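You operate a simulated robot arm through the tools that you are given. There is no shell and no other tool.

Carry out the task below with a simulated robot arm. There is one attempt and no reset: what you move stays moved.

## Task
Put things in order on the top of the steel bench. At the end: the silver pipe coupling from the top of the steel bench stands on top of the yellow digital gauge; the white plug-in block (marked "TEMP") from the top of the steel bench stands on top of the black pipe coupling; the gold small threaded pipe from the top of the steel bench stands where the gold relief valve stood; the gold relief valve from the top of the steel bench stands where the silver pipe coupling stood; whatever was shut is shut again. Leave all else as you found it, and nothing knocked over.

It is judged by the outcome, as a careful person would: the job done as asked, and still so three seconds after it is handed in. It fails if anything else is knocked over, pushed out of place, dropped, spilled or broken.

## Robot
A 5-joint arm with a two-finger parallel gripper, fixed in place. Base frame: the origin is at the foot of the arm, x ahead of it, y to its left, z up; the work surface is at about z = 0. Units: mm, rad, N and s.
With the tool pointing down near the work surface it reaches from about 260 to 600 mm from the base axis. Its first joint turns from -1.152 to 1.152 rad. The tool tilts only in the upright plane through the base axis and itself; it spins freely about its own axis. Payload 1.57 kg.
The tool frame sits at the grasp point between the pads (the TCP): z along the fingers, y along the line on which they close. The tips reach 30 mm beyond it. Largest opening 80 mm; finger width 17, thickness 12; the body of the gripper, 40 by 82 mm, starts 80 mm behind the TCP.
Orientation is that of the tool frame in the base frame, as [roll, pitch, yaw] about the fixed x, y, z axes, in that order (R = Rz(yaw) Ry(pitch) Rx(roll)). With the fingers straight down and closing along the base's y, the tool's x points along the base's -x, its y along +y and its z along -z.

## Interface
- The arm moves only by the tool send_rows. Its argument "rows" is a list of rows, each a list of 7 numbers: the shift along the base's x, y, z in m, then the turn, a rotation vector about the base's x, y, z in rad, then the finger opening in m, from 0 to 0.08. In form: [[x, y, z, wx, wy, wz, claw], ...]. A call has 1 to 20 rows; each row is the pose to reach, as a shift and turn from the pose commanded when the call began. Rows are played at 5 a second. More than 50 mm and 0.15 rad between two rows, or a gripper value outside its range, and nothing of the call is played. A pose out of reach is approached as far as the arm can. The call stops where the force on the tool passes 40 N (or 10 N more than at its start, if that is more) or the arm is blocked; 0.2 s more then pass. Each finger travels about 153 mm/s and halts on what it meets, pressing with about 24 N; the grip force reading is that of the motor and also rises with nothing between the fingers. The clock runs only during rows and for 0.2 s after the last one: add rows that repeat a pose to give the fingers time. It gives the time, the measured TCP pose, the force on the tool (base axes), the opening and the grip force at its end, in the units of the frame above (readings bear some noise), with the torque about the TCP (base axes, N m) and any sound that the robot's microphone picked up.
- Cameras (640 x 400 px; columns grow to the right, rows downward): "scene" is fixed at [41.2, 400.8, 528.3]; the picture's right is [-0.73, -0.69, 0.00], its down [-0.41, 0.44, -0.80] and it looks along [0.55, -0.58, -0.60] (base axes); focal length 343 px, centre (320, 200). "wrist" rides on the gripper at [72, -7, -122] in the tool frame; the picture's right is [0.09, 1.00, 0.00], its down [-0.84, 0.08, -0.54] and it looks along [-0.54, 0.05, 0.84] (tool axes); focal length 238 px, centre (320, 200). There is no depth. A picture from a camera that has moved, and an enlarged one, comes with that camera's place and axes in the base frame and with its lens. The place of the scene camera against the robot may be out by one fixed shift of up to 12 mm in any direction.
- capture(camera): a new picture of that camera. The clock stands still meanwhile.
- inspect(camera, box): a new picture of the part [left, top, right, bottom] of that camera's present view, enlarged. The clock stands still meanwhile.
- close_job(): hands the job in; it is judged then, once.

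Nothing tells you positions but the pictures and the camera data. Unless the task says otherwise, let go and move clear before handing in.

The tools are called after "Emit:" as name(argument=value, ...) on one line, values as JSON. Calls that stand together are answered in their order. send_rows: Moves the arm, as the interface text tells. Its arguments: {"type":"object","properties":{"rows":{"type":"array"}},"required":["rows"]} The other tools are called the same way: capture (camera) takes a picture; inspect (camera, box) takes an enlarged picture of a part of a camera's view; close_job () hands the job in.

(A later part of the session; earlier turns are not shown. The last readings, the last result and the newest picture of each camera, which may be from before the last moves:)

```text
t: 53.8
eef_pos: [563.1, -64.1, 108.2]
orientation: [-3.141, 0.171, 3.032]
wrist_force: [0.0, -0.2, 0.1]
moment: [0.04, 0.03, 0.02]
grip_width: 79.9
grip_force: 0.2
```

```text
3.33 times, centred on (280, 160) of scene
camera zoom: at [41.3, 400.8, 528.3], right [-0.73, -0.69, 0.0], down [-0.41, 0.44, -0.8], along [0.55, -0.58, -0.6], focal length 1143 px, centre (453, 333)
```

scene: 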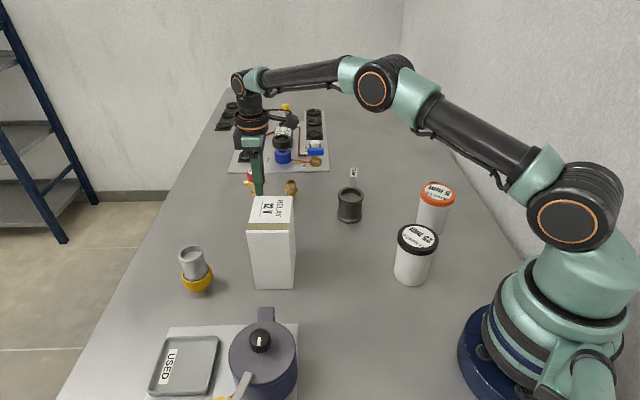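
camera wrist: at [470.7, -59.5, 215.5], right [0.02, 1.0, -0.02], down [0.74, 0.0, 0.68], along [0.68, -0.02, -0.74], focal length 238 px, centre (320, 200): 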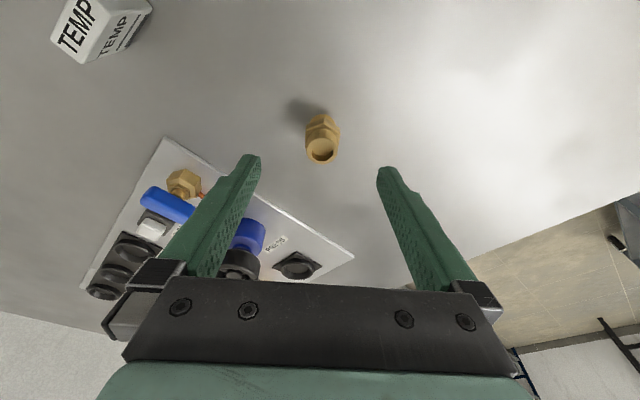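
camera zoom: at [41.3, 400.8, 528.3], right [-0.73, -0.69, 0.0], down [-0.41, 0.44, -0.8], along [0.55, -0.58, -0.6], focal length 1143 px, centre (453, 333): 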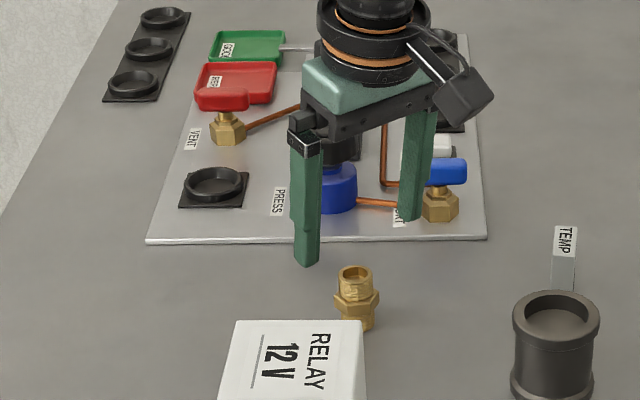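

Hex flats face the fingers nicely. The pipe is about 9 mm out and 2 mm left of the TCP; I'll correct and descend most of the way.

Emit:
send_rows(rows=[[0.004, 0.0015, -0.015, 0, 0, 0, 0.08], [0.0069, 0.0015, -0.03, 0, 0, 0, 0.08], [0.0069, 0.0015, -0.045, 0, 0, 0, 0.08], [0.0069, 0.0015, -0.055, 0, 0, 0, 0.08], [0.0069, 0.0015, -0.055, 0, 0, 0, 0.08]])

Emit:
inspect(camera="wrist", box=[240, 90, 400, 250])

Emit:
inspect(camera="scene", box=[220, 120, 340, 220])

```text
t: 55.0
eef_pos: [569.0, -62.4, 53.0]
orientation: [-3.14, 0.17, 3.033]
wrist_force: [-0.4, 0.1, 0.3]
moment: [-0.02, 0.0, 0.02]
grip_width: 79.9
grip_force: 0.1
```

```text
2.50 times, centred on (320, 170) of wrist
camera zoom: at [477.9, -58.2, 160.5], right [0.02, 1.0, -0.02], down [0.74, 0.0, 0.68], along [0.68, -0.02, -0.74], focal length 596 px, centre (320, 275)
```

zoom: 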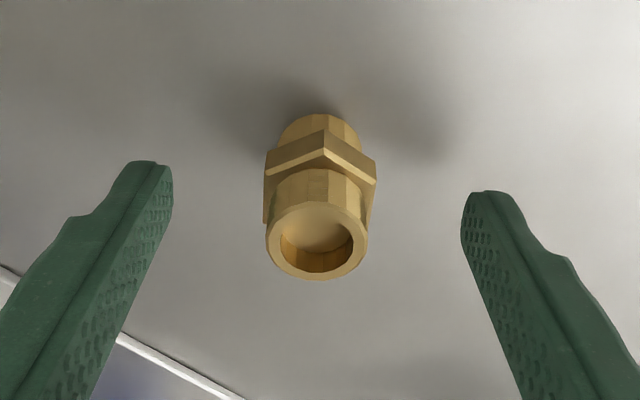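

```text
4.00 times, centred on (280, 170) of scene
camera zoom: at [41.2, 400.8, 528.3], right [-0.73, -0.69, 0.0], down [-0.41, 0.44, -0.8], along [0.55, -0.58, -0.6], focal length 1372 px, centre (480, 320)
```

zoom: 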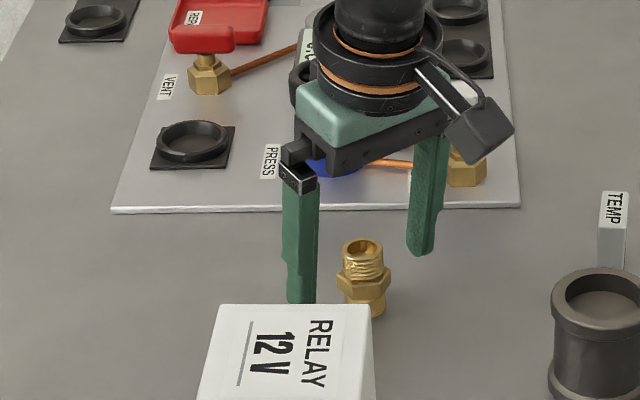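

Well centred. I'll lower the last 16 mm and close on the hex.

Emit:
send_rows(rows=[[0, -0.0003, -0.008, 0, 0, 0, 0.08], [0, -0.0003, -0.0165, 0, 0, 0, 0.08], [0, -0.0003, -0.0165, 0, 0, 0, 0.06], [0, -0.0003, -0.0165, 0, 0, 0, 0.045], [0, -0.0003, -0.0165, 0, 0, 0, 0.035], [0, -0.0003, -0.0165, 0, 0, 0, 0.0], [0, -0.0003, -0.0165, 0, 0, 0, 0.0], [0, -0.0003, -0.0165, 0, 0, 0, 0.0]])

Emit:
inspect(camera="wrist", box=[240, 90, 400, 250])

Emit:
inspect(camera="scene", box=[220, 120, 340, 220])

```text
t: 56.8
eef_pos: [568.7, -63.0, 35.2]
orientation: [-3.14, 0.169, 3.033]
wrist_force: [0.5, 0.1, 0.0]
moment: [0.01, 0.0, -0.01]
grip_width: 33.3
grip_force: 24.3
```

```text
2.50 times, centred on (320, 170) of wrist
camera zoom: at [477.6, -58.2, 144.6], right [0.02, 1.0, -0.02], down [0.74, 0.0, 0.68], along [0.68, -0.02, -0.74], focal length 596 px, centre (320, 275)
```

zoom: 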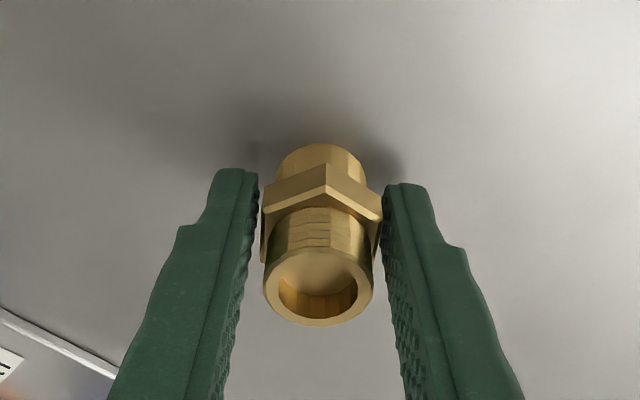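

```text
4.00 times, centred on (280, 170) of scene
camera zoom: at [41.2, 400.8, 528.3], right [-0.73, -0.69, 0.0], down [-0.41, 0.44, -0.8], along [0.55, -0.58, -0.6], focal length 1372 px, centre (480, 320)
```

zoom: 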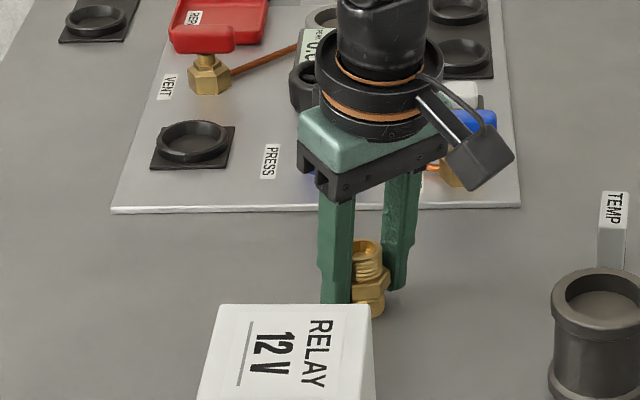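

Gripped at 33 mm. Slow test lift now.

Emit:
send_rows(rows=[[0, 0, 0.003, 0, 0, 0, 0.0], [0, 0, 0.007, 0, 0, 0, 0.0], [0, 0, 0.012, 0, 0, 0, 0.0], [0, 0, 0.015, 0, 0, 0, 0.0], [0, 0, 0.015, 0, 0, 0, 0.0]])

Emit:
inspect(camera="wrist", box=[240, 90, 400, 250])

Emit:
send_rows(rows=[[0, 0, 0, 0, 0, 0, 0.0], [0, 0, 0, 0, 0, 0, 0.0], [0, 0, 0, 0, 0, 0, 0.0], [0, 0, 0, 0, 0, 0, 0.0]])

Emit:
inspect(camera="wrist", box=[240, 90, 400, 250])

```text
t: 58.0
eef_pos: [570.0, -62.4, 52.6]
orientation: [3.14, 0.17, 3.032]
wrist_force: [0.7, -1.1, -0.8]
moment: [-0.01, 0.03, -0.01]
grip_width: 33.4
grip_force: 24.2
```

```text
2.50 times, centred on (320, 170) of wrist
camera zoom: at [477.9, -57.8, 160.0], right [0.02, 1.0, -0.02], down [0.74, 0.0, 0.68], along [0.68, -0.02, -0.74], focal length 596 px, centre (320, 275)
```

zoom: 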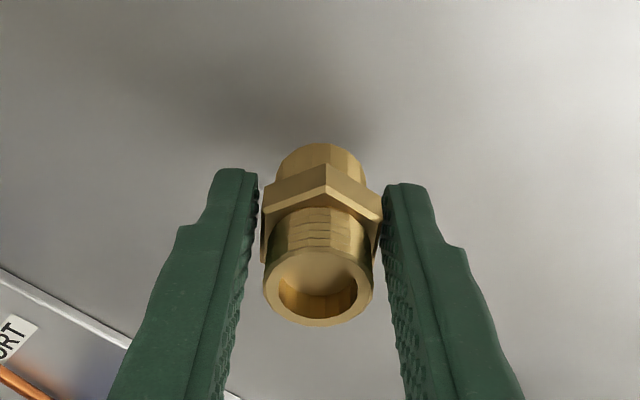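

```text
t: 59.0
eef_pos: [569.4, -61.2, 51.3]
orientation: [3.141, 0.171, 3.033]
wrist_force: [-0.1, -0.3, -0.7]
moment: [0.05, -0.04, -0.04]
grip_width: 33.3
grip_force: 23.7
```

```text
2.50 times, centred on (320, 170) of wrist
camera zoom: at [477.8, -57.9, 159.9], right [0.02, 1.0, -0.02], down [0.74, 0.0, 0.68], along [0.68, -0.02, -0.74], focal length 596 px, centre (320, 275)
```

zoom: 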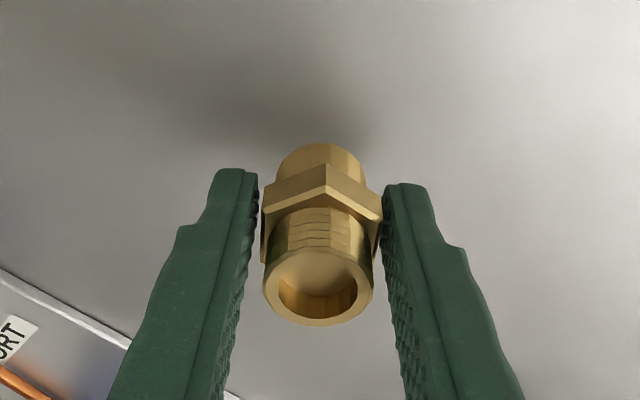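

No creep at all. To keep the wrist camera clear of the box when placing, I'll set the pipe back down, reduce the tilt to about 0.08 rad, and regrip.

Emit:
send_rows(rows=[[0, 0, -0.007, 0, 0, 0, 0.0], [0, 0, -0.013, 0, 0, 0, 0.0], [0, 0, -0.0147, 0, 0, 0, 0.0], [0, 0, -0.0147, 0, 0, 0, 0.04], [0, 0, -0.0147, 0, 0, 0, 0.06], [0, 0, -0.0147, 0.005, 0.045, 0, 0.06], [0, 0, -0.0147, 0.0097, 0.0895, 0, 0.06], [0, 0, -0.0147, 0.0097, 0.0895, 0, 0.06]])

Emit:
inspect(camera="wrist", box=[240, 90, 400, 250])

```text
t: 60.8
eef_pos: [569.4, -63.1, 36.8]
orientation: [-3.141, 0.08, 3.033]
wrist_force: [0.4, 0.7, -0.1]
moment: [0.01, -0.03, -0.01]
grip_width: 60.0
grip_force: 0.1
```

```text
2.50 times, centred on (320, 170) of wrist
camera zoom: at [487.6, -59.6, 152.9], right [0.02, 1.0, -0.01], down [0.8, -0.01, 0.61], along [0.61, -0.02, -0.8], focal length 596 px, centre (320, 275)
```

zoom: 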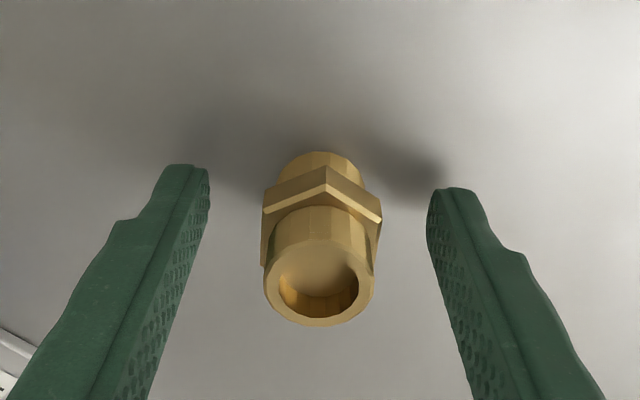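

Still upright and centred. Regripping and lifting a little.

Emit:
send_rows(rows=[[0, 0, 0, 0, 0, 0, 0.045], [0, 0, 0, 0, 0, 0, 0.035], [0, 0, 0, 0, 0, 0, 0.0], [0, 0, 0, 0, 0, 0, 0.0], [0, 0, 0, 0, 0, 0, 0.0], [0, 0, 0.004, 0, 0, 0, 0.0], [0, 0, 0.012, 0, 0, 0, 0.0], [0, 0, 0.022, 0, 0, 0, 0.0], [0, 0, 0.03, 0, 0, 0, 0.0]])

Emit:
inspect(camera="wrist", box=[240, 90, 400, 250])

Emit:
inspect(camera="scene", box=[200, 100, 360, 220])

```text
t: 62.8
eef_pos: [568.4, -62.1, 67.2]
orientation: [3.139, 0.078, 3.034]
wrist_force: [-0.6, 0.0, -0.4]
moment: [-0.03, -0.04, 0.02]
grip_width: 33.1
grip_force: 24.4
```

```text
2.50 times, centred on (320, 170) of wrist
camera zoom: at [487.8, -58.5, 182.8], right [0.02, 1.0, -0.01], down [0.8, -0.01, 0.61], along [0.61, -0.02, -0.8], focal length 596 px, centre (320, 275)
```

zoom: 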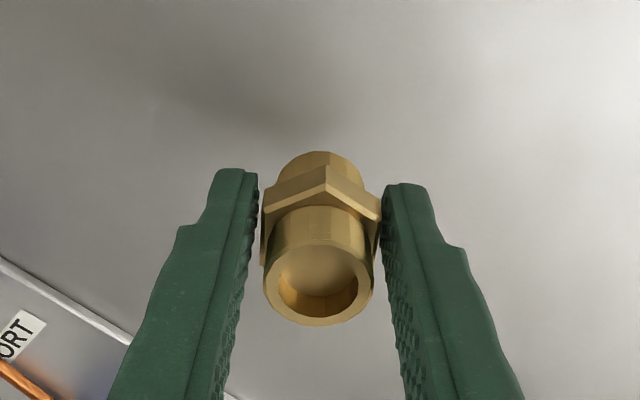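

```text
3.33 times, centred on (280, 160) of scene
camera zoom: at [41.3, 400.8, 528.3], right [-0.73, -0.69, 0.0], down [-0.41, 0.44, -0.8], along [0.55, -0.58, -0.6], focal length 1143 px, centre (453, 333)
```

zoom: 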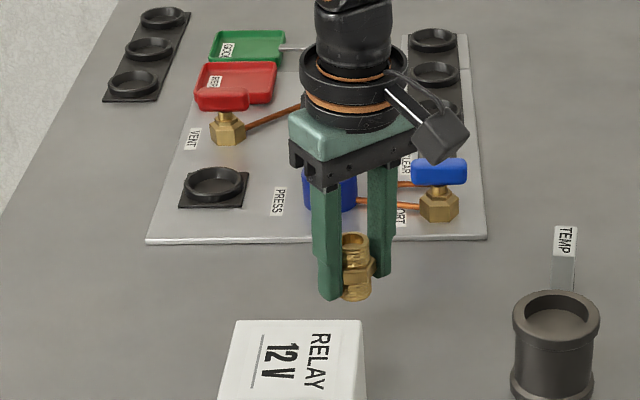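

Held well. I'll swing along an arc out to the valve's old spot, keeping the same tilt relative to the arm's plane.

Emit:
send_rows(rows=[[0.007, 0.007, 0, 0, 0, 0.014, 0.0], [0.0139, 0.0148, 0, 0, 0, 0.0276, 0.0], [0.0255, 0.0437, 0, 0, 0, 0.0776, 0.0], [0.0327, 0.0735, 0, 0, 0, 0.1276, 0.0], [0.0323, 0.1037, 0, 0, 0, 0.1776, 0.0], [0.0295, 0.1337, 0, 0, 0, 0.2276, 0.0], [0.0256, 0.1606, 0, 0, 0, 0.2726, 0.0], [0.0228, 0.1815, 0, 0, 0, 0.3076, 0.0], [0.0209, 0.1902, 0, 0, 0, 0.3223, 0.0], [0.0209, 0.1902, 0, 0, 0, 0.3223, 0.0]])

Emit:
capture(camera="wrist")

Emit:
inspect(camera="scene", box=[170, 170, 310, 300])

Emit:
capture(camera="scene")

```text
t: 65.0
eef_pos: [590.1, 128.0, 66.8]
orientation: [3.14, 0.081, -2.926]
wrist_force: [0.8, 0.4, -0.8]
moment: [0.01, 0.02, -0.03]
grip_width: 33.1
grip_force: 23.7
```

```text
taken
camera wrist: at [512.1, 105.5, 183.0], right [-0.3, 0.95, -0.01], down [0.76, 0.24, 0.61], along [0.58, 0.18, -0.79], focal length 238 px, centre (320, 200)
```

wrist: 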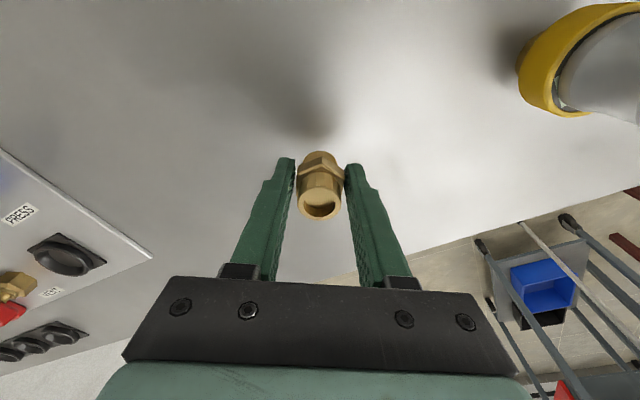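

```text
3.08 times, centred on (240, 235) of scene
camera zoom: at [41.2, 400.8, 528.3], right [-0.73, -0.69, 0.0], down [-0.41, 0.44, -0.8], along [0.55, -0.58, -0.6], focal length 1055 px, centre (566, 92)
```

zoom: 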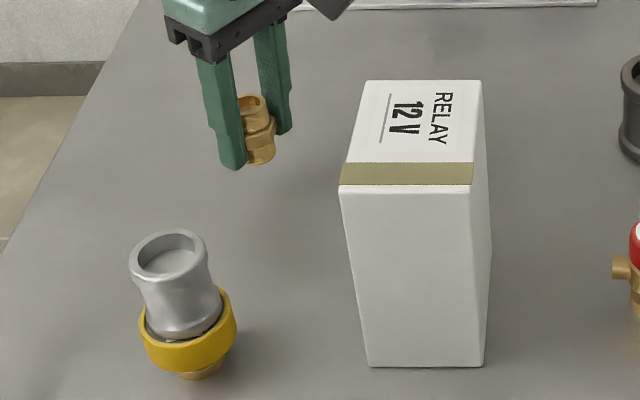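

```text
taken
```

scene: 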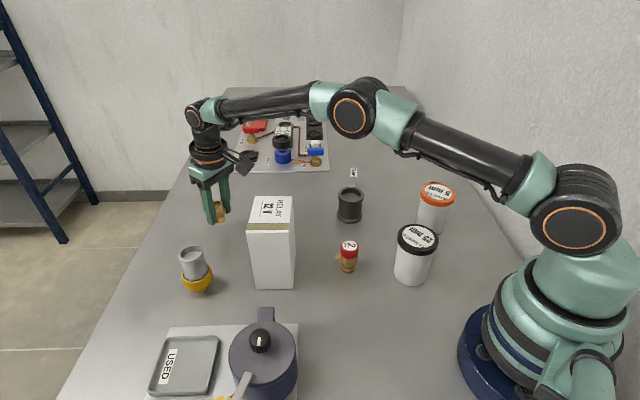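

Positioned about 4 mm short radially. I'll extend that bit and lower to just above the bench.

Emit:
send_rows(rows=[[0.002, 0.0001, -0.006, 0, 0, 0, 0.0], [0.004, 0.0002, -0.014, 0, 0, 0, 0.0], [0.004, 0.0002, -0.022, 0, 0, 0, 0.0], [0.004, 0.0002, -0.027, 0, 0, 0, 0.0], [0.004, 0.0002, -0.028, 0, 0, 0, 0.0]])

Emit:
inspect(camera="scene", box=[170, 170, 310, 300])

Emit:
inspect(camera="wrist", box=[240, 90, 400, 250])

```text
t: 66.2
eef_pos: [594.2, 127.5, 37.4]
orientation: [-3.141, 0.081, -2.926]
wrist_force: [-0.2, 0.0, -0.7]
moment: [0.02, -0.02, -0.01]
grip_width: 33.2
grip_force: 23.7
```

```text
3.08 times, centred on (240, 235) of scene
camera zoom: at [41.3, 400.8, 528.3], right [-0.73, -0.69, 0.0], down [-0.41, 0.44, -0.8], along [0.55, -0.58, -0.6], focal length 1055 px, centre (566, 92)
```

zoom: 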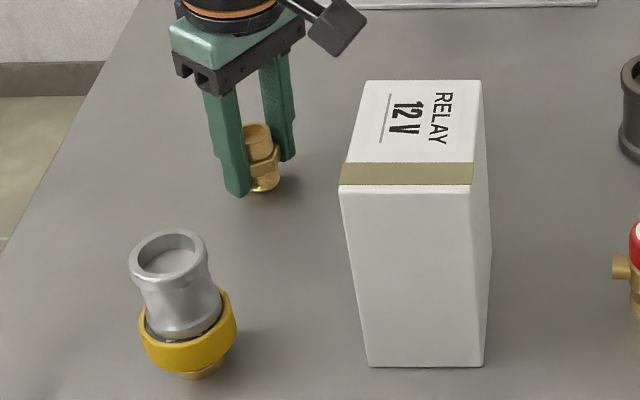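

```text
2.50 times, centred on (320, 170) of wrist
camera zoom: at [516.5, 104.9, 154.4], right [-0.3, 0.95, -0.01], down [0.76, 0.24, 0.61], along [0.58, 0.18, -0.79], focal length 596 px, centre (320, 275)
```

zoom: 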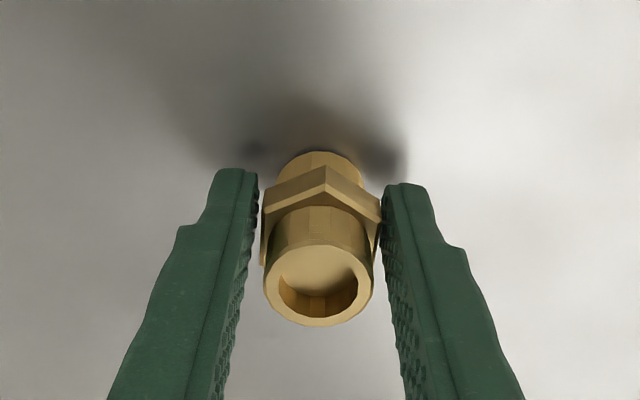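

The base lines up with the valve's old spot in the scene view to about a pixel. Touching down and releasing.

Emit:
send_rows(rows=[[0, 0, -0.001, 0, 0, 0, 0.0], [0, 0, -0.002, 0, 0, 0, 0.0], [0, 0, -0.002, 0, 0, 0, 0.0]])

```text
t: 67.0
eef_pos: [594.2, 127.2, 36.0]
orientation: [-3.141, 0.08, -2.927]
wrist_force: [-1.0, 0.9, 3.1]
moment: [0.05, 0.06, -0.01]
grip_width: 33.1
grip_force: 24.3
```

Emit:
send_rows(rows=[[0, 0, 0.0003, 0, 0, 0, 0.0], [0, 0, 0.0003, 0, 0, 0, 0.036], [0, 0, 0.0003, 0, 0, 0, 0.044], [0, 0, 0.0003, 0, 0, 0, 0.06], [0, 0, 0.0003, 0, 0, 0, 0.065]])

Emit:
inspect(camera="wrist", box=[240, 90, 400, 250])

Emit:
inspect(camera="scene", box=[170, 170, 310, 300])

```text
t: 68.2
eef_pos: [593.4, 127.5, 36.3]
orientation: [-3.141, 0.08, -2.927]
wrist_force: [-0.7, -0.7, 0.3]
moment: [0.01, -0.01, 0.0]
grip_width: 64.8
grip_force: 0.1
```

```text
2.50 times, centred on (320, 170) of wrist
camera zoom: at [516.0, 105.0, 153.1], right [-0.3, 0.95, -0.01], down [0.76, 0.24, 0.61], along [0.58, 0.18, -0.79], focal length 596 px, centre (320, 275)
```

zoom: 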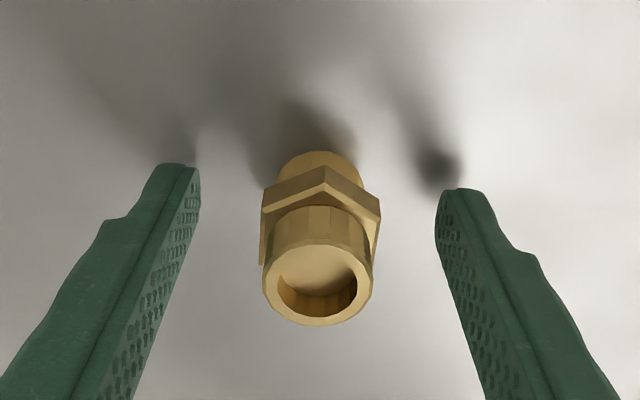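

```text
3.08 times, centred on (240, 235) of scene
camera zoom: at [41.2, 400.8, 528.3], right [-0.73, -0.69, 0.0], down [-0.41, 0.44, -0.8], along [0.55, -0.58, -0.6], focal length 1055 px, centre (566, 92)
```

zoom: 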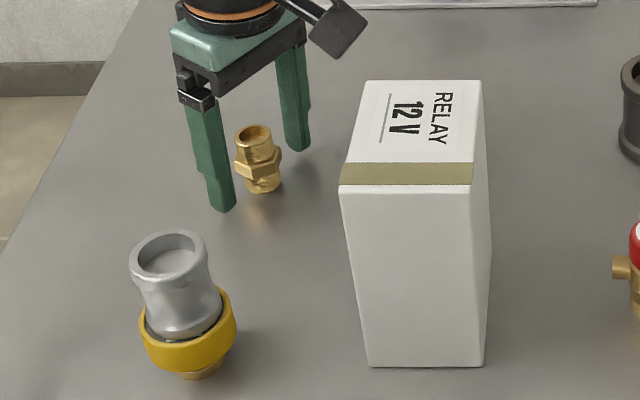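

The pipe stands at the valve's old spot. I'll back away up and slightly inward, clear of the box and the reach limit.

Emit:
send_rows(rows=[[-0.002, -0.0004, 0.006, 0, 0, 0, 0.07], [-0.0049, -0.0011, 0.016, 0, 0, 0, 0.075], [-0.0088, -0.0019, 0.028, 0, 0, 0, 0.08], [-0.0137, -0.003, 0.042, 0, 0, 0, 0.08], [-0.0195, -0.0043, 0.057, 0, 0, 0, 0.08], [-0.0274, -0.006, 0.073, 0, 0, 0, 0.08], [-0.0371, -0.0081, 0.09, 0, 0, 0, 0.08], [-0.047, -0.01, 0.105, 0, 0, 0, 0.08]])

Emit:
capture(camera="scene")

Emit:
capture(camera="wrist")

```text
t: 70.0
eef_pos: [545.8, 116.3, 142.0]
orientation: [-3.14, 0.081, -2.927]
wrist_force: [0.0, -1.0, 0.6]
moment: [-0.01, 0.01, 0.01]
grip_width: 80.0
grip_force: 0.0
```

```text
taken
```

scene: 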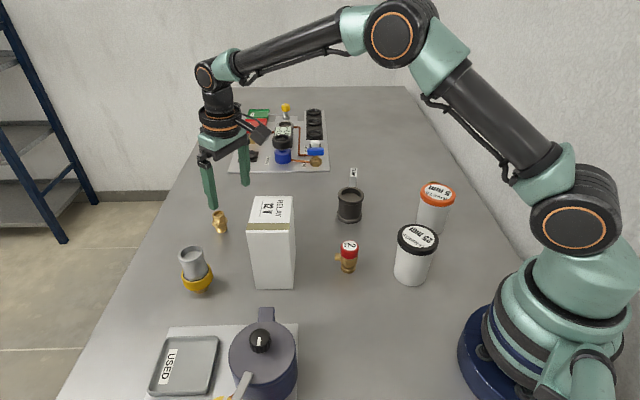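

```text
taken
camera wrist: at [468.0, 94.2, 258.0], right [-0.3, 0.95, -0.01], down [0.76, 0.24, 0.61], along [0.58, 0.18, -0.79], focal length 238 px, centre (320, 200)
```

wrist: 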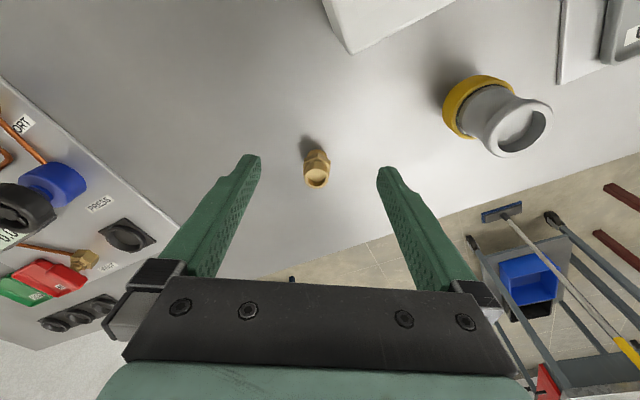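

Pipe stands fine. Next is the TEMP block; I'll level the tool and fly over to view it.

Emit:
send_rows(rows=[[-0.01, -0.02, 0.02, -0.0085, 0.039, 0, 0.08], [-0.025, -0.045, 0.04, -0.017, 0.078, 0, 0.08], [-0.04, -0.085, 0.05, -0.017, 0.078, 0, 0.08], [-0.055, -0.125, 0.06, -0.017, 0.078, 0, 0.08], [-0.07, -0.165, 0.06, -0.017, 0.078, 0, 0.08], [-0.085, -0.205, 0.06, -0.017, 0.078, 0, 0.08], [-0.1, -0.245, 0.06, -0.017, 0.078, 0, 0.08], [-0.105, -0.275, 0.06, -0.017, 0.078, 0, 0.08], [-0.105, -0.275, 0.06, -0.017, 0.078, 0, 0.08]])

Emit:
capture(camera="wrist")

Emit:
capture(camera="scene")

```text
t: 72.0
eef_pos: [443.0, -155.3, 205.0]
orientation: [-3.141, -0.001, -2.927]
wrist_force: [0.7, -0.7, -0.4]
moment: [0.02, 0.0, 0.01]
grip_width: 80.2
grip_force: 0.0
```

```text
taken
camera wrist: at [373.4, -176.7, 326.9], right [-0.3, 0.95, 0.0], down [0.8, 0.25, 0.54], along [0.52, 0.16, -0.84], focal length 238 px, centre (320, 200)
```

wrist: 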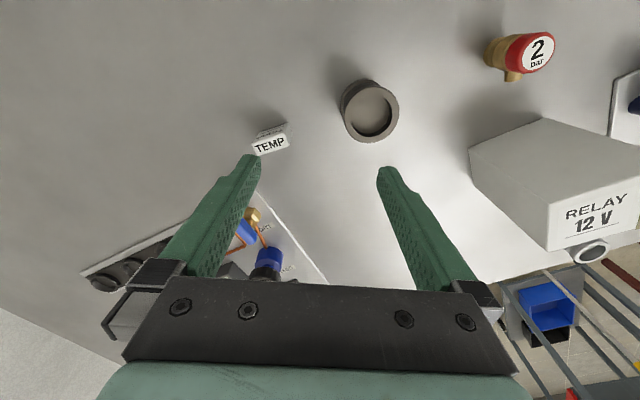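

```text
taken
```

scene: 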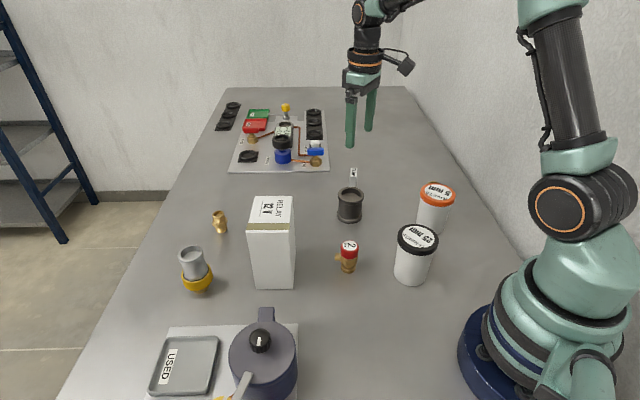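

Emit:
inspect(camera="wrist", box=[230, 60, 430, 180])

Emit:
inspect(camera="scene", box=[320, 150, 400, 230])

```text
3.20 times, centred on (330, 120) of wrist
camera zoom: at [373.4, -176.7, 326.9], right [-0.3, 0.95, 0.0], down [0.8, 0.25, 0.54], along [0.52, 0.16, -0.84], focal length 763 px, centre (288, 456)
```

zoom: 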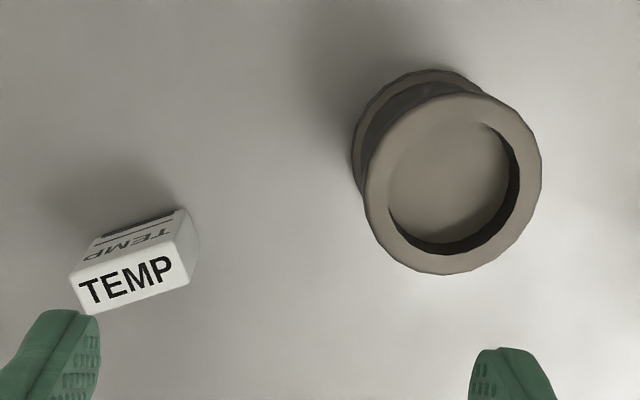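

```text
5.00 times, centred on (360, 190) of scene
camera zoom: at [41.3, 400.7, 528.3], right [-0.73, -0.69, 0.0], down [-0.41, 0.44, -0.8], along [0.55, -0.58, -0.6], focal length 1715 px, centre (120, 250)
```

zoom: 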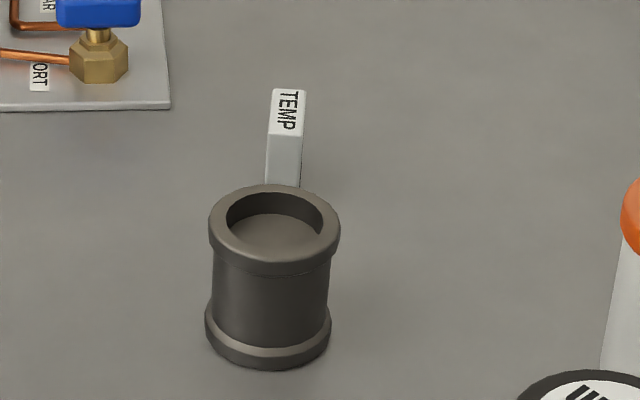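

The block is roughly 46×18 mm in plan and 40 mm tall at (490,−205), with its long axis at −55°. The black coupling's bore is about 45 mm, so I need accurate measurements; I'll hover over the coupling with the gripper spun to the block's orientation.

Emit:
send_rows(rows=[[-0.002, 0.006, -0.004, 0, 0, -0.146, 0.08], [-0.004, 0.013, -0.008, 0, 0, -0.293, 0.08], [-0.006, 0.02, -0.012, 0, 0, -0.44, 0.08], [-0.008, 0.026, -0.016, 0, 0, -0.587, 0.08], [-0.01, 0.033, -0.02, 0, 0, -0.734, 0.08], [-0.013, 0.04, -0.025, 0, 0, -0.881, 0.08], [-0.015, 0.046, -0.03, 0, 0, -1.028, 0.08], [-0.017, 0.052, -0.035, 0, 0, -1.175, 0.08], [-0.017, 0.052, -0.035, 0, 0, -1.175, 0.08]])

Emit:
capture(camera="wrist")

Emit:
inspect(camera="wrist", box=[240, 80, 400, 200])

```text
t: 74.0
eef_pos: [424.5, -105.8, 167.3]
orientation: [3.142, 0.001, 2.179]
wrist_force: [-0.8, -0.2, 0.6]
moment: [0.0, 0.0, 0.0]
grip_width: 79.8
grip_force: 0.0
```

```text
taken
camera wrist: at [378.8, -49.2, 289.7], right [0.76, 0.64, 0.0], down [0.54, -0.64, 0.54], along [0.35, -0.41, -0.84], focal length 238 px, centre (320, 200)
```

wrist: 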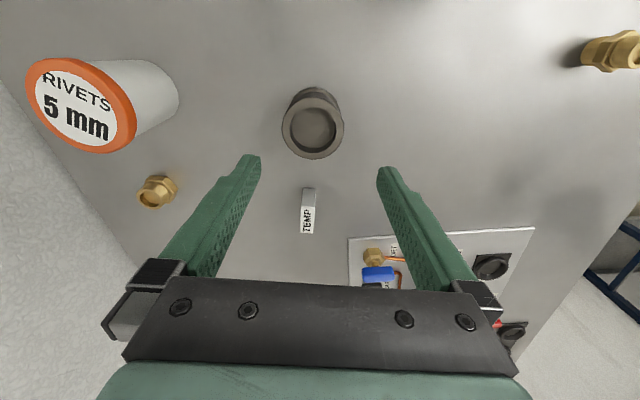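

```text
3.33 times, centred on (320, 140) of wrist
camera zoom: at [378.8, -49.2, 289.7], right [0.76, 0.64, 0.0], down [0.54, -0.64, 0.54], along [0.35, -0.41, -0.84], focal length 794 px, centre (320, 400)
```

zoom: 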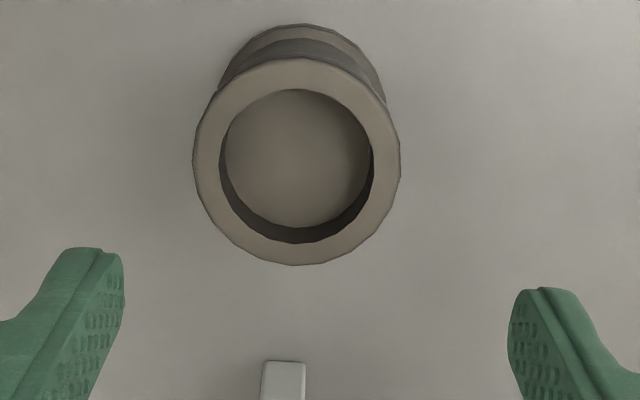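

Emit:
inspect(camera="wrist", box=[260, 160, 360, 260])

Emit:
inspect(camera="scene", box=[330, 160, 380, 210])

```text
4.00 times, centred on (310, 210) of wrist
camera zoom: at [378.8, -49.2, 289.7], right [0.76, 0.64, 0.0], down [0.54, -0.64, 0.54], along [0.35, -0.41, -0.84], focal length 953 px, centre (360, 160)
```

zoom: 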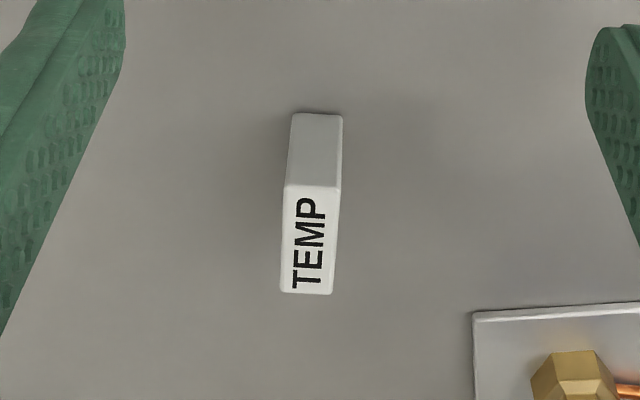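

```text
8.00 times, centred on (355, 185) of scene
camera zoom: at [41.2, 400.8, 528.3], right [-0.73, -0.69, 0.0], down [-0.41, 0.44, -0.8], along [0.55, -0.58, -0.6], focal length 2744 px, centre (40, 320)
```

zoom: 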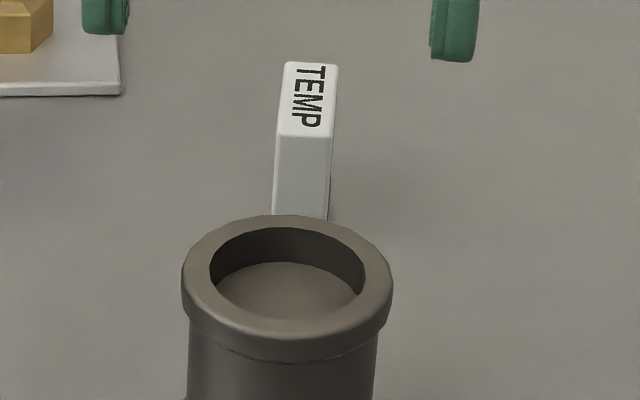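

Block measures about 43.5×17×45 mm, centre (489,−203), aligned with the gripper now; the coupling is centred at about (416,−102), 58 mm outside / 43.5 mm bore, 65 mm tall. I'll go above the block.

Emit:
send_rows(rows=[[0.02, -0.031, 0, 0, 0, 0, 0.08], [0.042, -0.066, -0.005, 0, 0, 0, 0.08], [0.063, -0.0987, -0.02, 0, 0, 0, 0.08], [0.063, -0.0987, -0.05, 0, 0, 0, 0.08], [0.063, -0.0987, -0.075, 0, 0, 0, 0.08], [0.063, -0.0987, -0.075, 0, 0, 0, 0.08]])

Emit:
capture(camera="wrist")

Emit:
inspect(camera="wrist", box=[240, 110, 400, 230])

```text
t: 75.4
eef_pos: [490.1, -205.8, 93.3]
orientation: [-3.141, 0.0, 2.178]
wrist_force: [-0.2, 0.1, 1.3]
moment: [-0.01, 0.01, -0.04]
grip_width: 79.8
grip_force: 0.0
```

```text
taken
camera wrist: at [442.9, -149.3, 215.4], right [0.76, 0.65, 0.0], down [0.54, -0.64, 0.54], along [0.35, -0.41, -0.84], focal length 238 px, centre (320, 200)
```

wrist: 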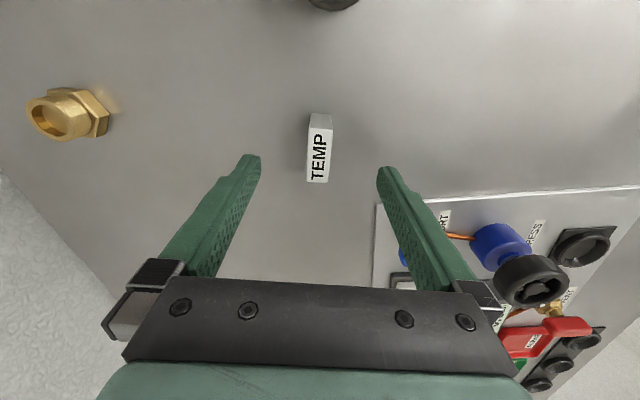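

```text
3.33 times, centred on (320, 170) of wrist
camera zoom: at [442.9, -149.3, 215.4], right [0.76, 0.65, 0.0], down [0.54, -0.64, 0.54], along [0.35, -0.41, -0.84], focal length 794 px, centre (320, 300)
```

zoom: 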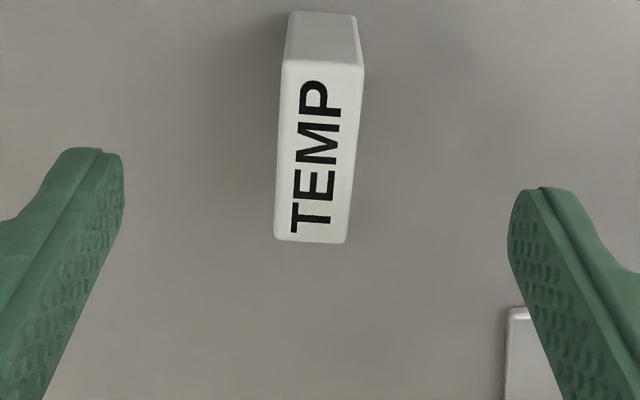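

Centred within about 2 mm. I'll correct, descend to z≈40 and grip across the 17 mm width.

Emit:
send_rows(rows=[[-0.0015, 0, -0.02, 0, 0, 0, 0.08], [-0.0015, 0, -0.04, 0, 0, 0, 0.08], [-0.0015, 0, -0.0525, 0, 0, 0, 0.07], [-0.0015, 0, -0.0525, 0, 0, 0, 0.05], [-0.0015, 0, -0.0525, 0, 0, 0, 0.03]])

Emit:
inspect(camera="wrist", box=[240, 110, 400, 230])

```text
t: 76.6
eef_pos: [487.4, -203.5, 40.0]
orientation: [3.141, 0.001, 2.179]
wrist_force: [0.4, 0.6, 0.6]
moment: [-0.01, -0.01, 0.01]
grip_width: 30.1
grip_force: 0.0
```

```text
3.33 times, centred on (320, 170) of wrist
camera zoom: at [440.5, -148.3, 162.4], right [0.76, 0.65, 0.0], down [0.54, -0.64, 0.54], along [0.35, -0.41, -0.84], focal length 794 px, centre (320, 300)
```

zoom: 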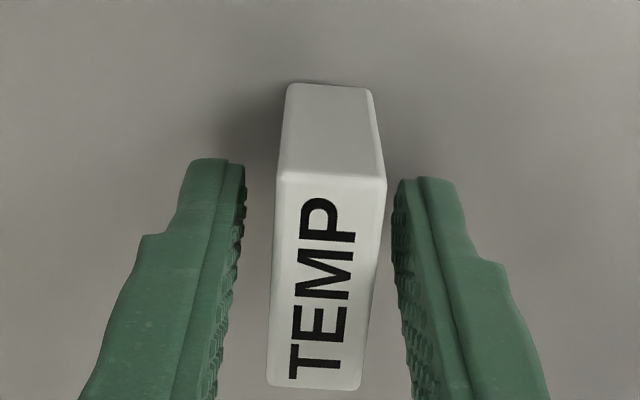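

Nicely straddled. Closing and doing a slow test lift.

Emit:
send_rows(rows=[[0, 0, 0, 0, 0, 0, 0.022], [0, 0, 0, 0, 0, 0, 0.01], [0, 0, 0, 0, 0, 0, 0.0], [0, 0, 0, 0, 0, 0, 0.0], [0, 0, 0.003, 0, 0, 0, 0.0], [0, 0, 0.008, 0, 0, 0, 0.0], [0, 0, 0.014, 0, 0, 0, 0.0], [0, 0, 0.014, 0, 0, 0, 0.0]])

Emit:
inspect(camera="wrist", box=[240, 110, 400, 230])

Emit:
inspect(camera="scene", box=[310, 120, 430, 230])

```text
t: 78.4
eef_pos: [486.8, -203.1, 54.7]
orientation: [3.141, 0.001, 2.18]
wrist_force: [1.1, 0.2, -0.5]
moment: [0.03, 0.01, 0.03]
grip_width: 17.1
grip_force: 23.5
```

```text
3.33 times, centred on (320, 170) of wrist
camera zoom: at [440.4, -147.7, 176.1], right [0.76, 0.65, 0.0], down [0.54, -0.64, 0.54], along [0.35, -0.41, -0.84], focal length 794 px, centre (320, 300)
```

zoom: 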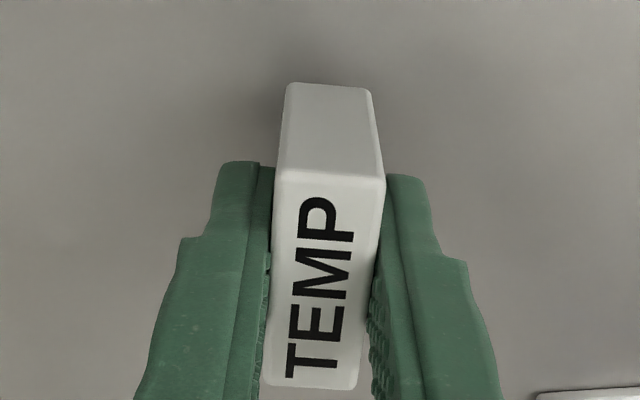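

```text
3.64 times, centred on (370, 175) of scene
camera zoom: at [41.3, 400.8, 528.3], right [-0.73, -0.69, 0.0], down [-0.41, 0.44, -0.8], along [0.55, -0.58, -0.6], focal length 1247 px, centre (138, 291)
```

zoom: 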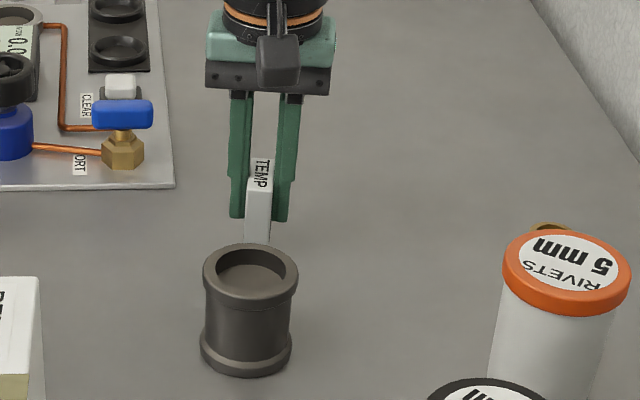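

Held firmly. I'll lift and carry it over the black coupling, offset about 9 mm across its width so its ends rest well on the rim.

Emit:
send_rows(rows=[[0, 0, 0.02, 0, 0, 0, 0], [0, 0, 0.05, 0, 0, 0, 0], [-0.006, 0.01, 0.078, 0, 0, 0, 0], [-0.02, 0.033, 0.082, 0, 0, 0, 0], [-0.037, 0.061, 0.082, 0, 0, 0, 0], [-0.054, 0.089, 0.08, 0, 0, 0, 0], [-0.065, 0.1075, 0.078, 0, 0, 0, 0], [-0.065, 0.1075, 0.078, 0, 0, 0, 0]])

Emit:
capture(camera="wrist")

Emit:
inspect(camera="wrist", box=[240, 90, 400, 230])

Emit:
inspect(camera="scene", box=[310, 140, 410, 240])

```text
t: 80.2
eef_pos: [422.3, -97.0, 129.9]
orientation: [3.141, -0.001, 2.179]
wrist_force: [0.3, -0.7, -0.7]
moment: [0.03, 0.0, 0.02]
grip_width: 17.5
grip_force: 23.8
```

```text
taken
camera wrist: at [376.0, -39.5, 252.8], right [0.76, 0.65, 0.0], down [0.54, -0.64, 0.54], along [0.35, -0.41, -0.84], focal length 238 px, centre (320, 200)
```

wrist: 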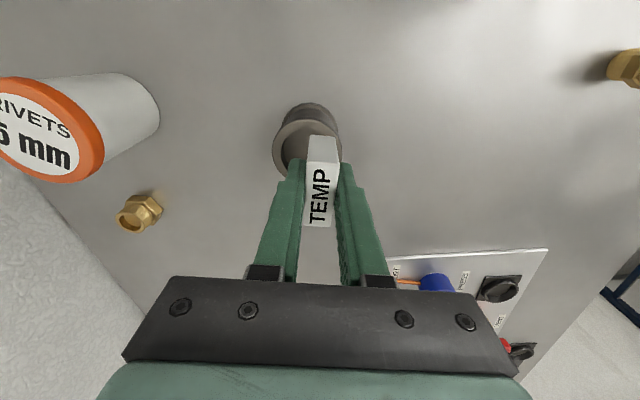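

```text
2.86 times, centred on (320, 160) of wrist
camera zoom: at [376.0, -39.5, 252.8], right [0.76, 0.65, 0.0], down [0.54, -0.64, 0.54], along [0.35, -0.41, -0.84], focal length 681 px, centre (320, 314)
```

zoom: 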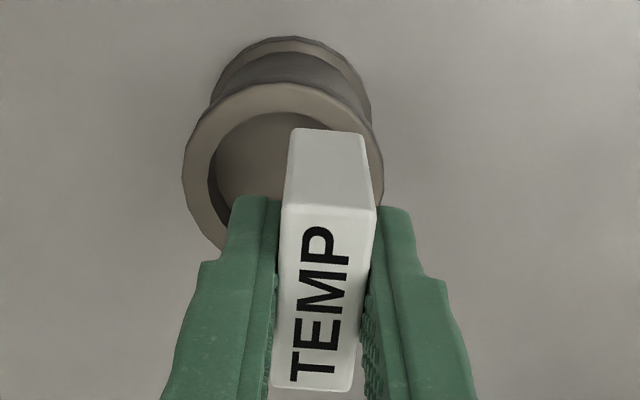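

```text
4.00 times, centred on (360, 190) of scene
camera zoom: at [41.2, 400.8, 528.3], right [-0.73, -0.69, 0.0], down [-0.41, 0.44, -0.8], along [0.55, -0.58, -0.6], focal length 1372 px, centre (160, 240)
```

zoom: 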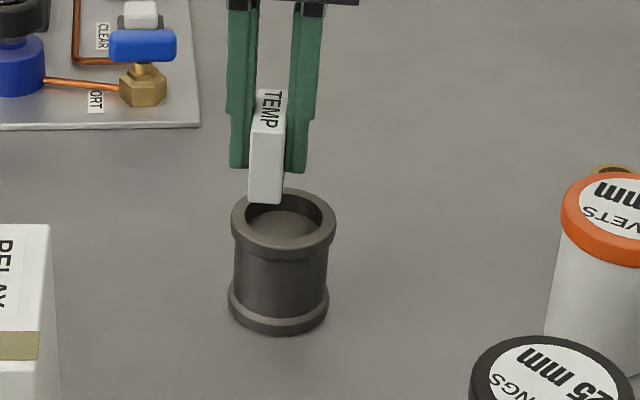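

Estimated offset from the coupling centre: about 11 mm across and 1 mm lengthwise. I'll trim by (−0.5,−1.9) mm and lower toward the rim.

Emit:
send_rows(rows=[[-0.0005, -0.0019, -0.006, 0, 0, 0, 0], [-0.0005, -0.0019, -0.013, 0, 0, 0, 0], [-0.0005, -0.0019, -0.018, 0, 0, 0, 0], [-0.0005, -0.0019, -0.02, 0, 0, 0, 0]])

Emit:
inspect(camera="wrist", box=[260, 90, 380, 190])

Emit:
inspect(camera="scene", box=[320, 155, 380, 235])

```text
t: 81.2
eef_pos: [421.2, -99.8, 110.8]
orientation: [3.141, -0.002, 2.179]
wrist_force: [0.3, 0.0, 0.0]
moment: [-0.03, 0.02, -0.01]
grip_width: 17.5
grip_force: 24.2
```

```text
4.00 times, centred on (320, 140) of wrist
camera zoom: at [375.1, -42.5, 233.6], right [0.76, 0.65, 0.0], down [0.54, -0.64, 0.54], along [0.35, -0.41, -0.84], focal length 953 px, centre (320, 440)
```

zoom: 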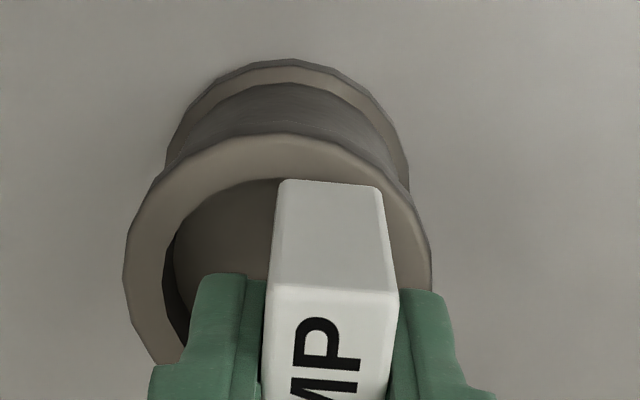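

```text
5.00 times, centred on (350, 195) of scene
camera zoom: at [41.3, 400.8, 528.3], right [-0.73, -0.69, 0.0], down [-0.41, 0.44, -0.8], along [0.55, -0.58, -0.6], focal length 1715 px, centre (170, 225)
```

zoom: 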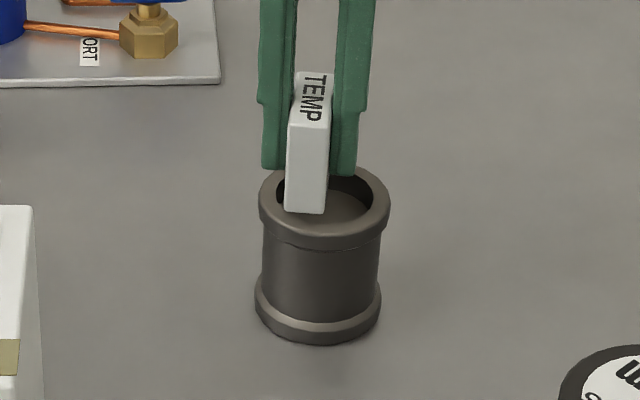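

Lengthwise it's about 1.5 mm too near the camera side; I'll trim that and lower in 1–2 mm steps feeling for contact.

Emit:
send_rows(rows=[[0.0009, -0.0012, 0, 0, 0, 0, 0], [0.0009, -0.0012, -0.0015, 0, 0, 0, 0], [0.0009, -0.0012, -0.003, 0, 0, 0, 0], [0.0009, -0.0012, -0.003, 0, 0, 0, 0]])

Emit:
inspect(camera="wrist", box=[260, 90, 380, 190])

Emit:
inspect(camera="scene", box=[320, 155, 380, 235])

```text
t: 82.2
eef_pos: [421.7, -98.8, 109.7]
orientation: [-3.14, 0.001, 2.181]
wrist_force: [0.0, -0.1, -0.5]
moment: [-0.01, 0.02, 0.02]
grip_width: 17.3
grip_force: 23.7
```

```text
4.00 times, centred on (320, 140) of wrist
camera zoom: at [375.3, -43.9, 230.7], right [0.76, 0.65, 0.0], down [0.54, -0.64, 0.54], along [0.35, -0.41, -0.84], focal length 953 px, centre (320, 440)
```

zoom: 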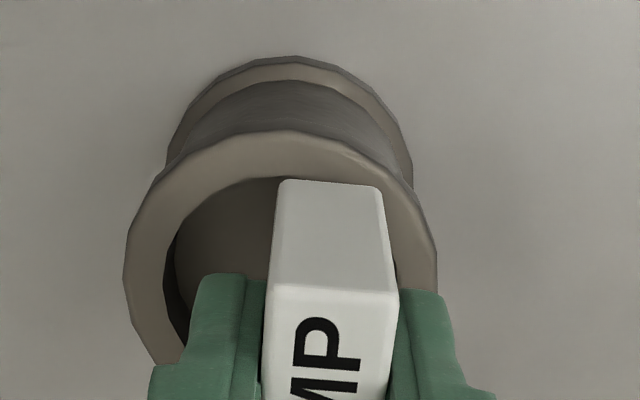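

```text
5.00 times, centred on (350, 195) of scene
camera zoom: at [41.3, 400.8, 528.3], right [-0.73, -0.69, 0.0], down [-0.41, 0.44, -0.8], along [0.55, -0.58, -0.6], focal length 1715 px, centre (170, 225)
```

zoom: 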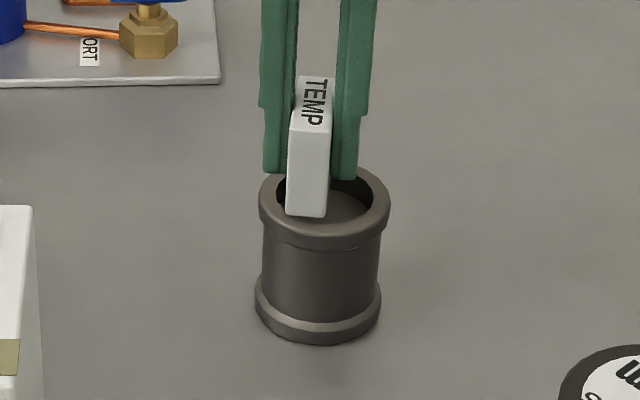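

Emit:
send_rows(rows=[[0.0003, -0.0005, -0.001, 0, 0, 0, 0], [0.0003, -0.0005, -0.002, 0, 0, 0, 0], [0.0003, -0.0005, -0.002, 0, 0, 0, 0]])

Emit:
send_rows(rows=[[0, 0, -0.001, 0, 0, 0, 0], [0, 0, -0.001, 0, 0, 0, 0]])

Emit:
inspect(camera="wrist", box=[260, 90, 380, 190])

Emit:
inspect(camera="scene", box=[320, 155, 380, 235])

```text
t: 83.0
eef_pos: [421.8, -99.3, 105.8]
orientation: [3.14, 0.001, 2.181]
wrist_force: [0.6, -0.7, 0.4]
moment: [0.01, -0.01, -0.01]
grip_width: 17.4
grip_force: 24.1
```

```text
t: 83.6
eef_pos: [422.8, -99.3, 106.3]
orientation: [-3.141, 0.0, 2.18]
wrist_force: [-0.1, 0.6, -0.9]
moment: [0.02, -0.02, -0.01]
grip_width: 17.2
grip_force: 24.5
```

```text
4.00 times, centred on (320, 140) of wrist
camera zoom: at [375.6, -43.9, 227.6], right [0.76, 0.65, 0.0], down [0.54, -0.64, 0.54], along [0.35, -0.41, -0.84], focal length 953 px, centre (320, 440)
```

zoom: 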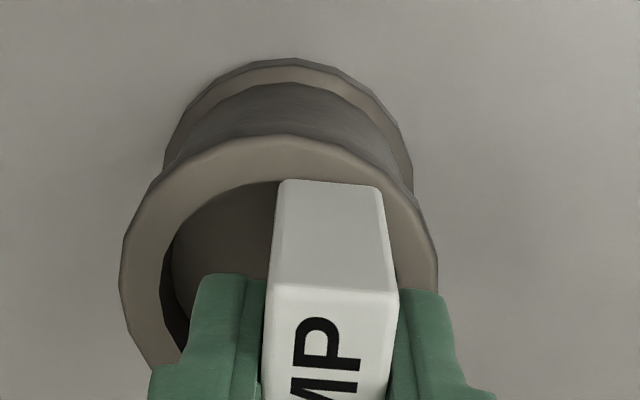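

```text
5.00 times, centred on (350, 195) of scene
camera zoom: at [41.3, 400.8, 528.3], right [-0.73, -0.69, 0.0], down [-0.41, 0.44, -0.8], along [0.55, -0.58, -0.6], focal length 1715 px, centre (170, 225)
```

zoom: 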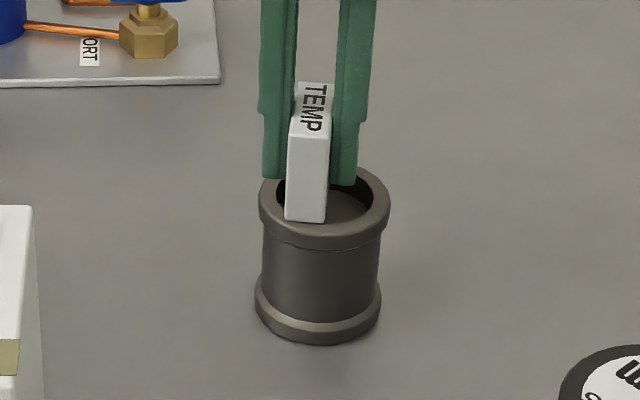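

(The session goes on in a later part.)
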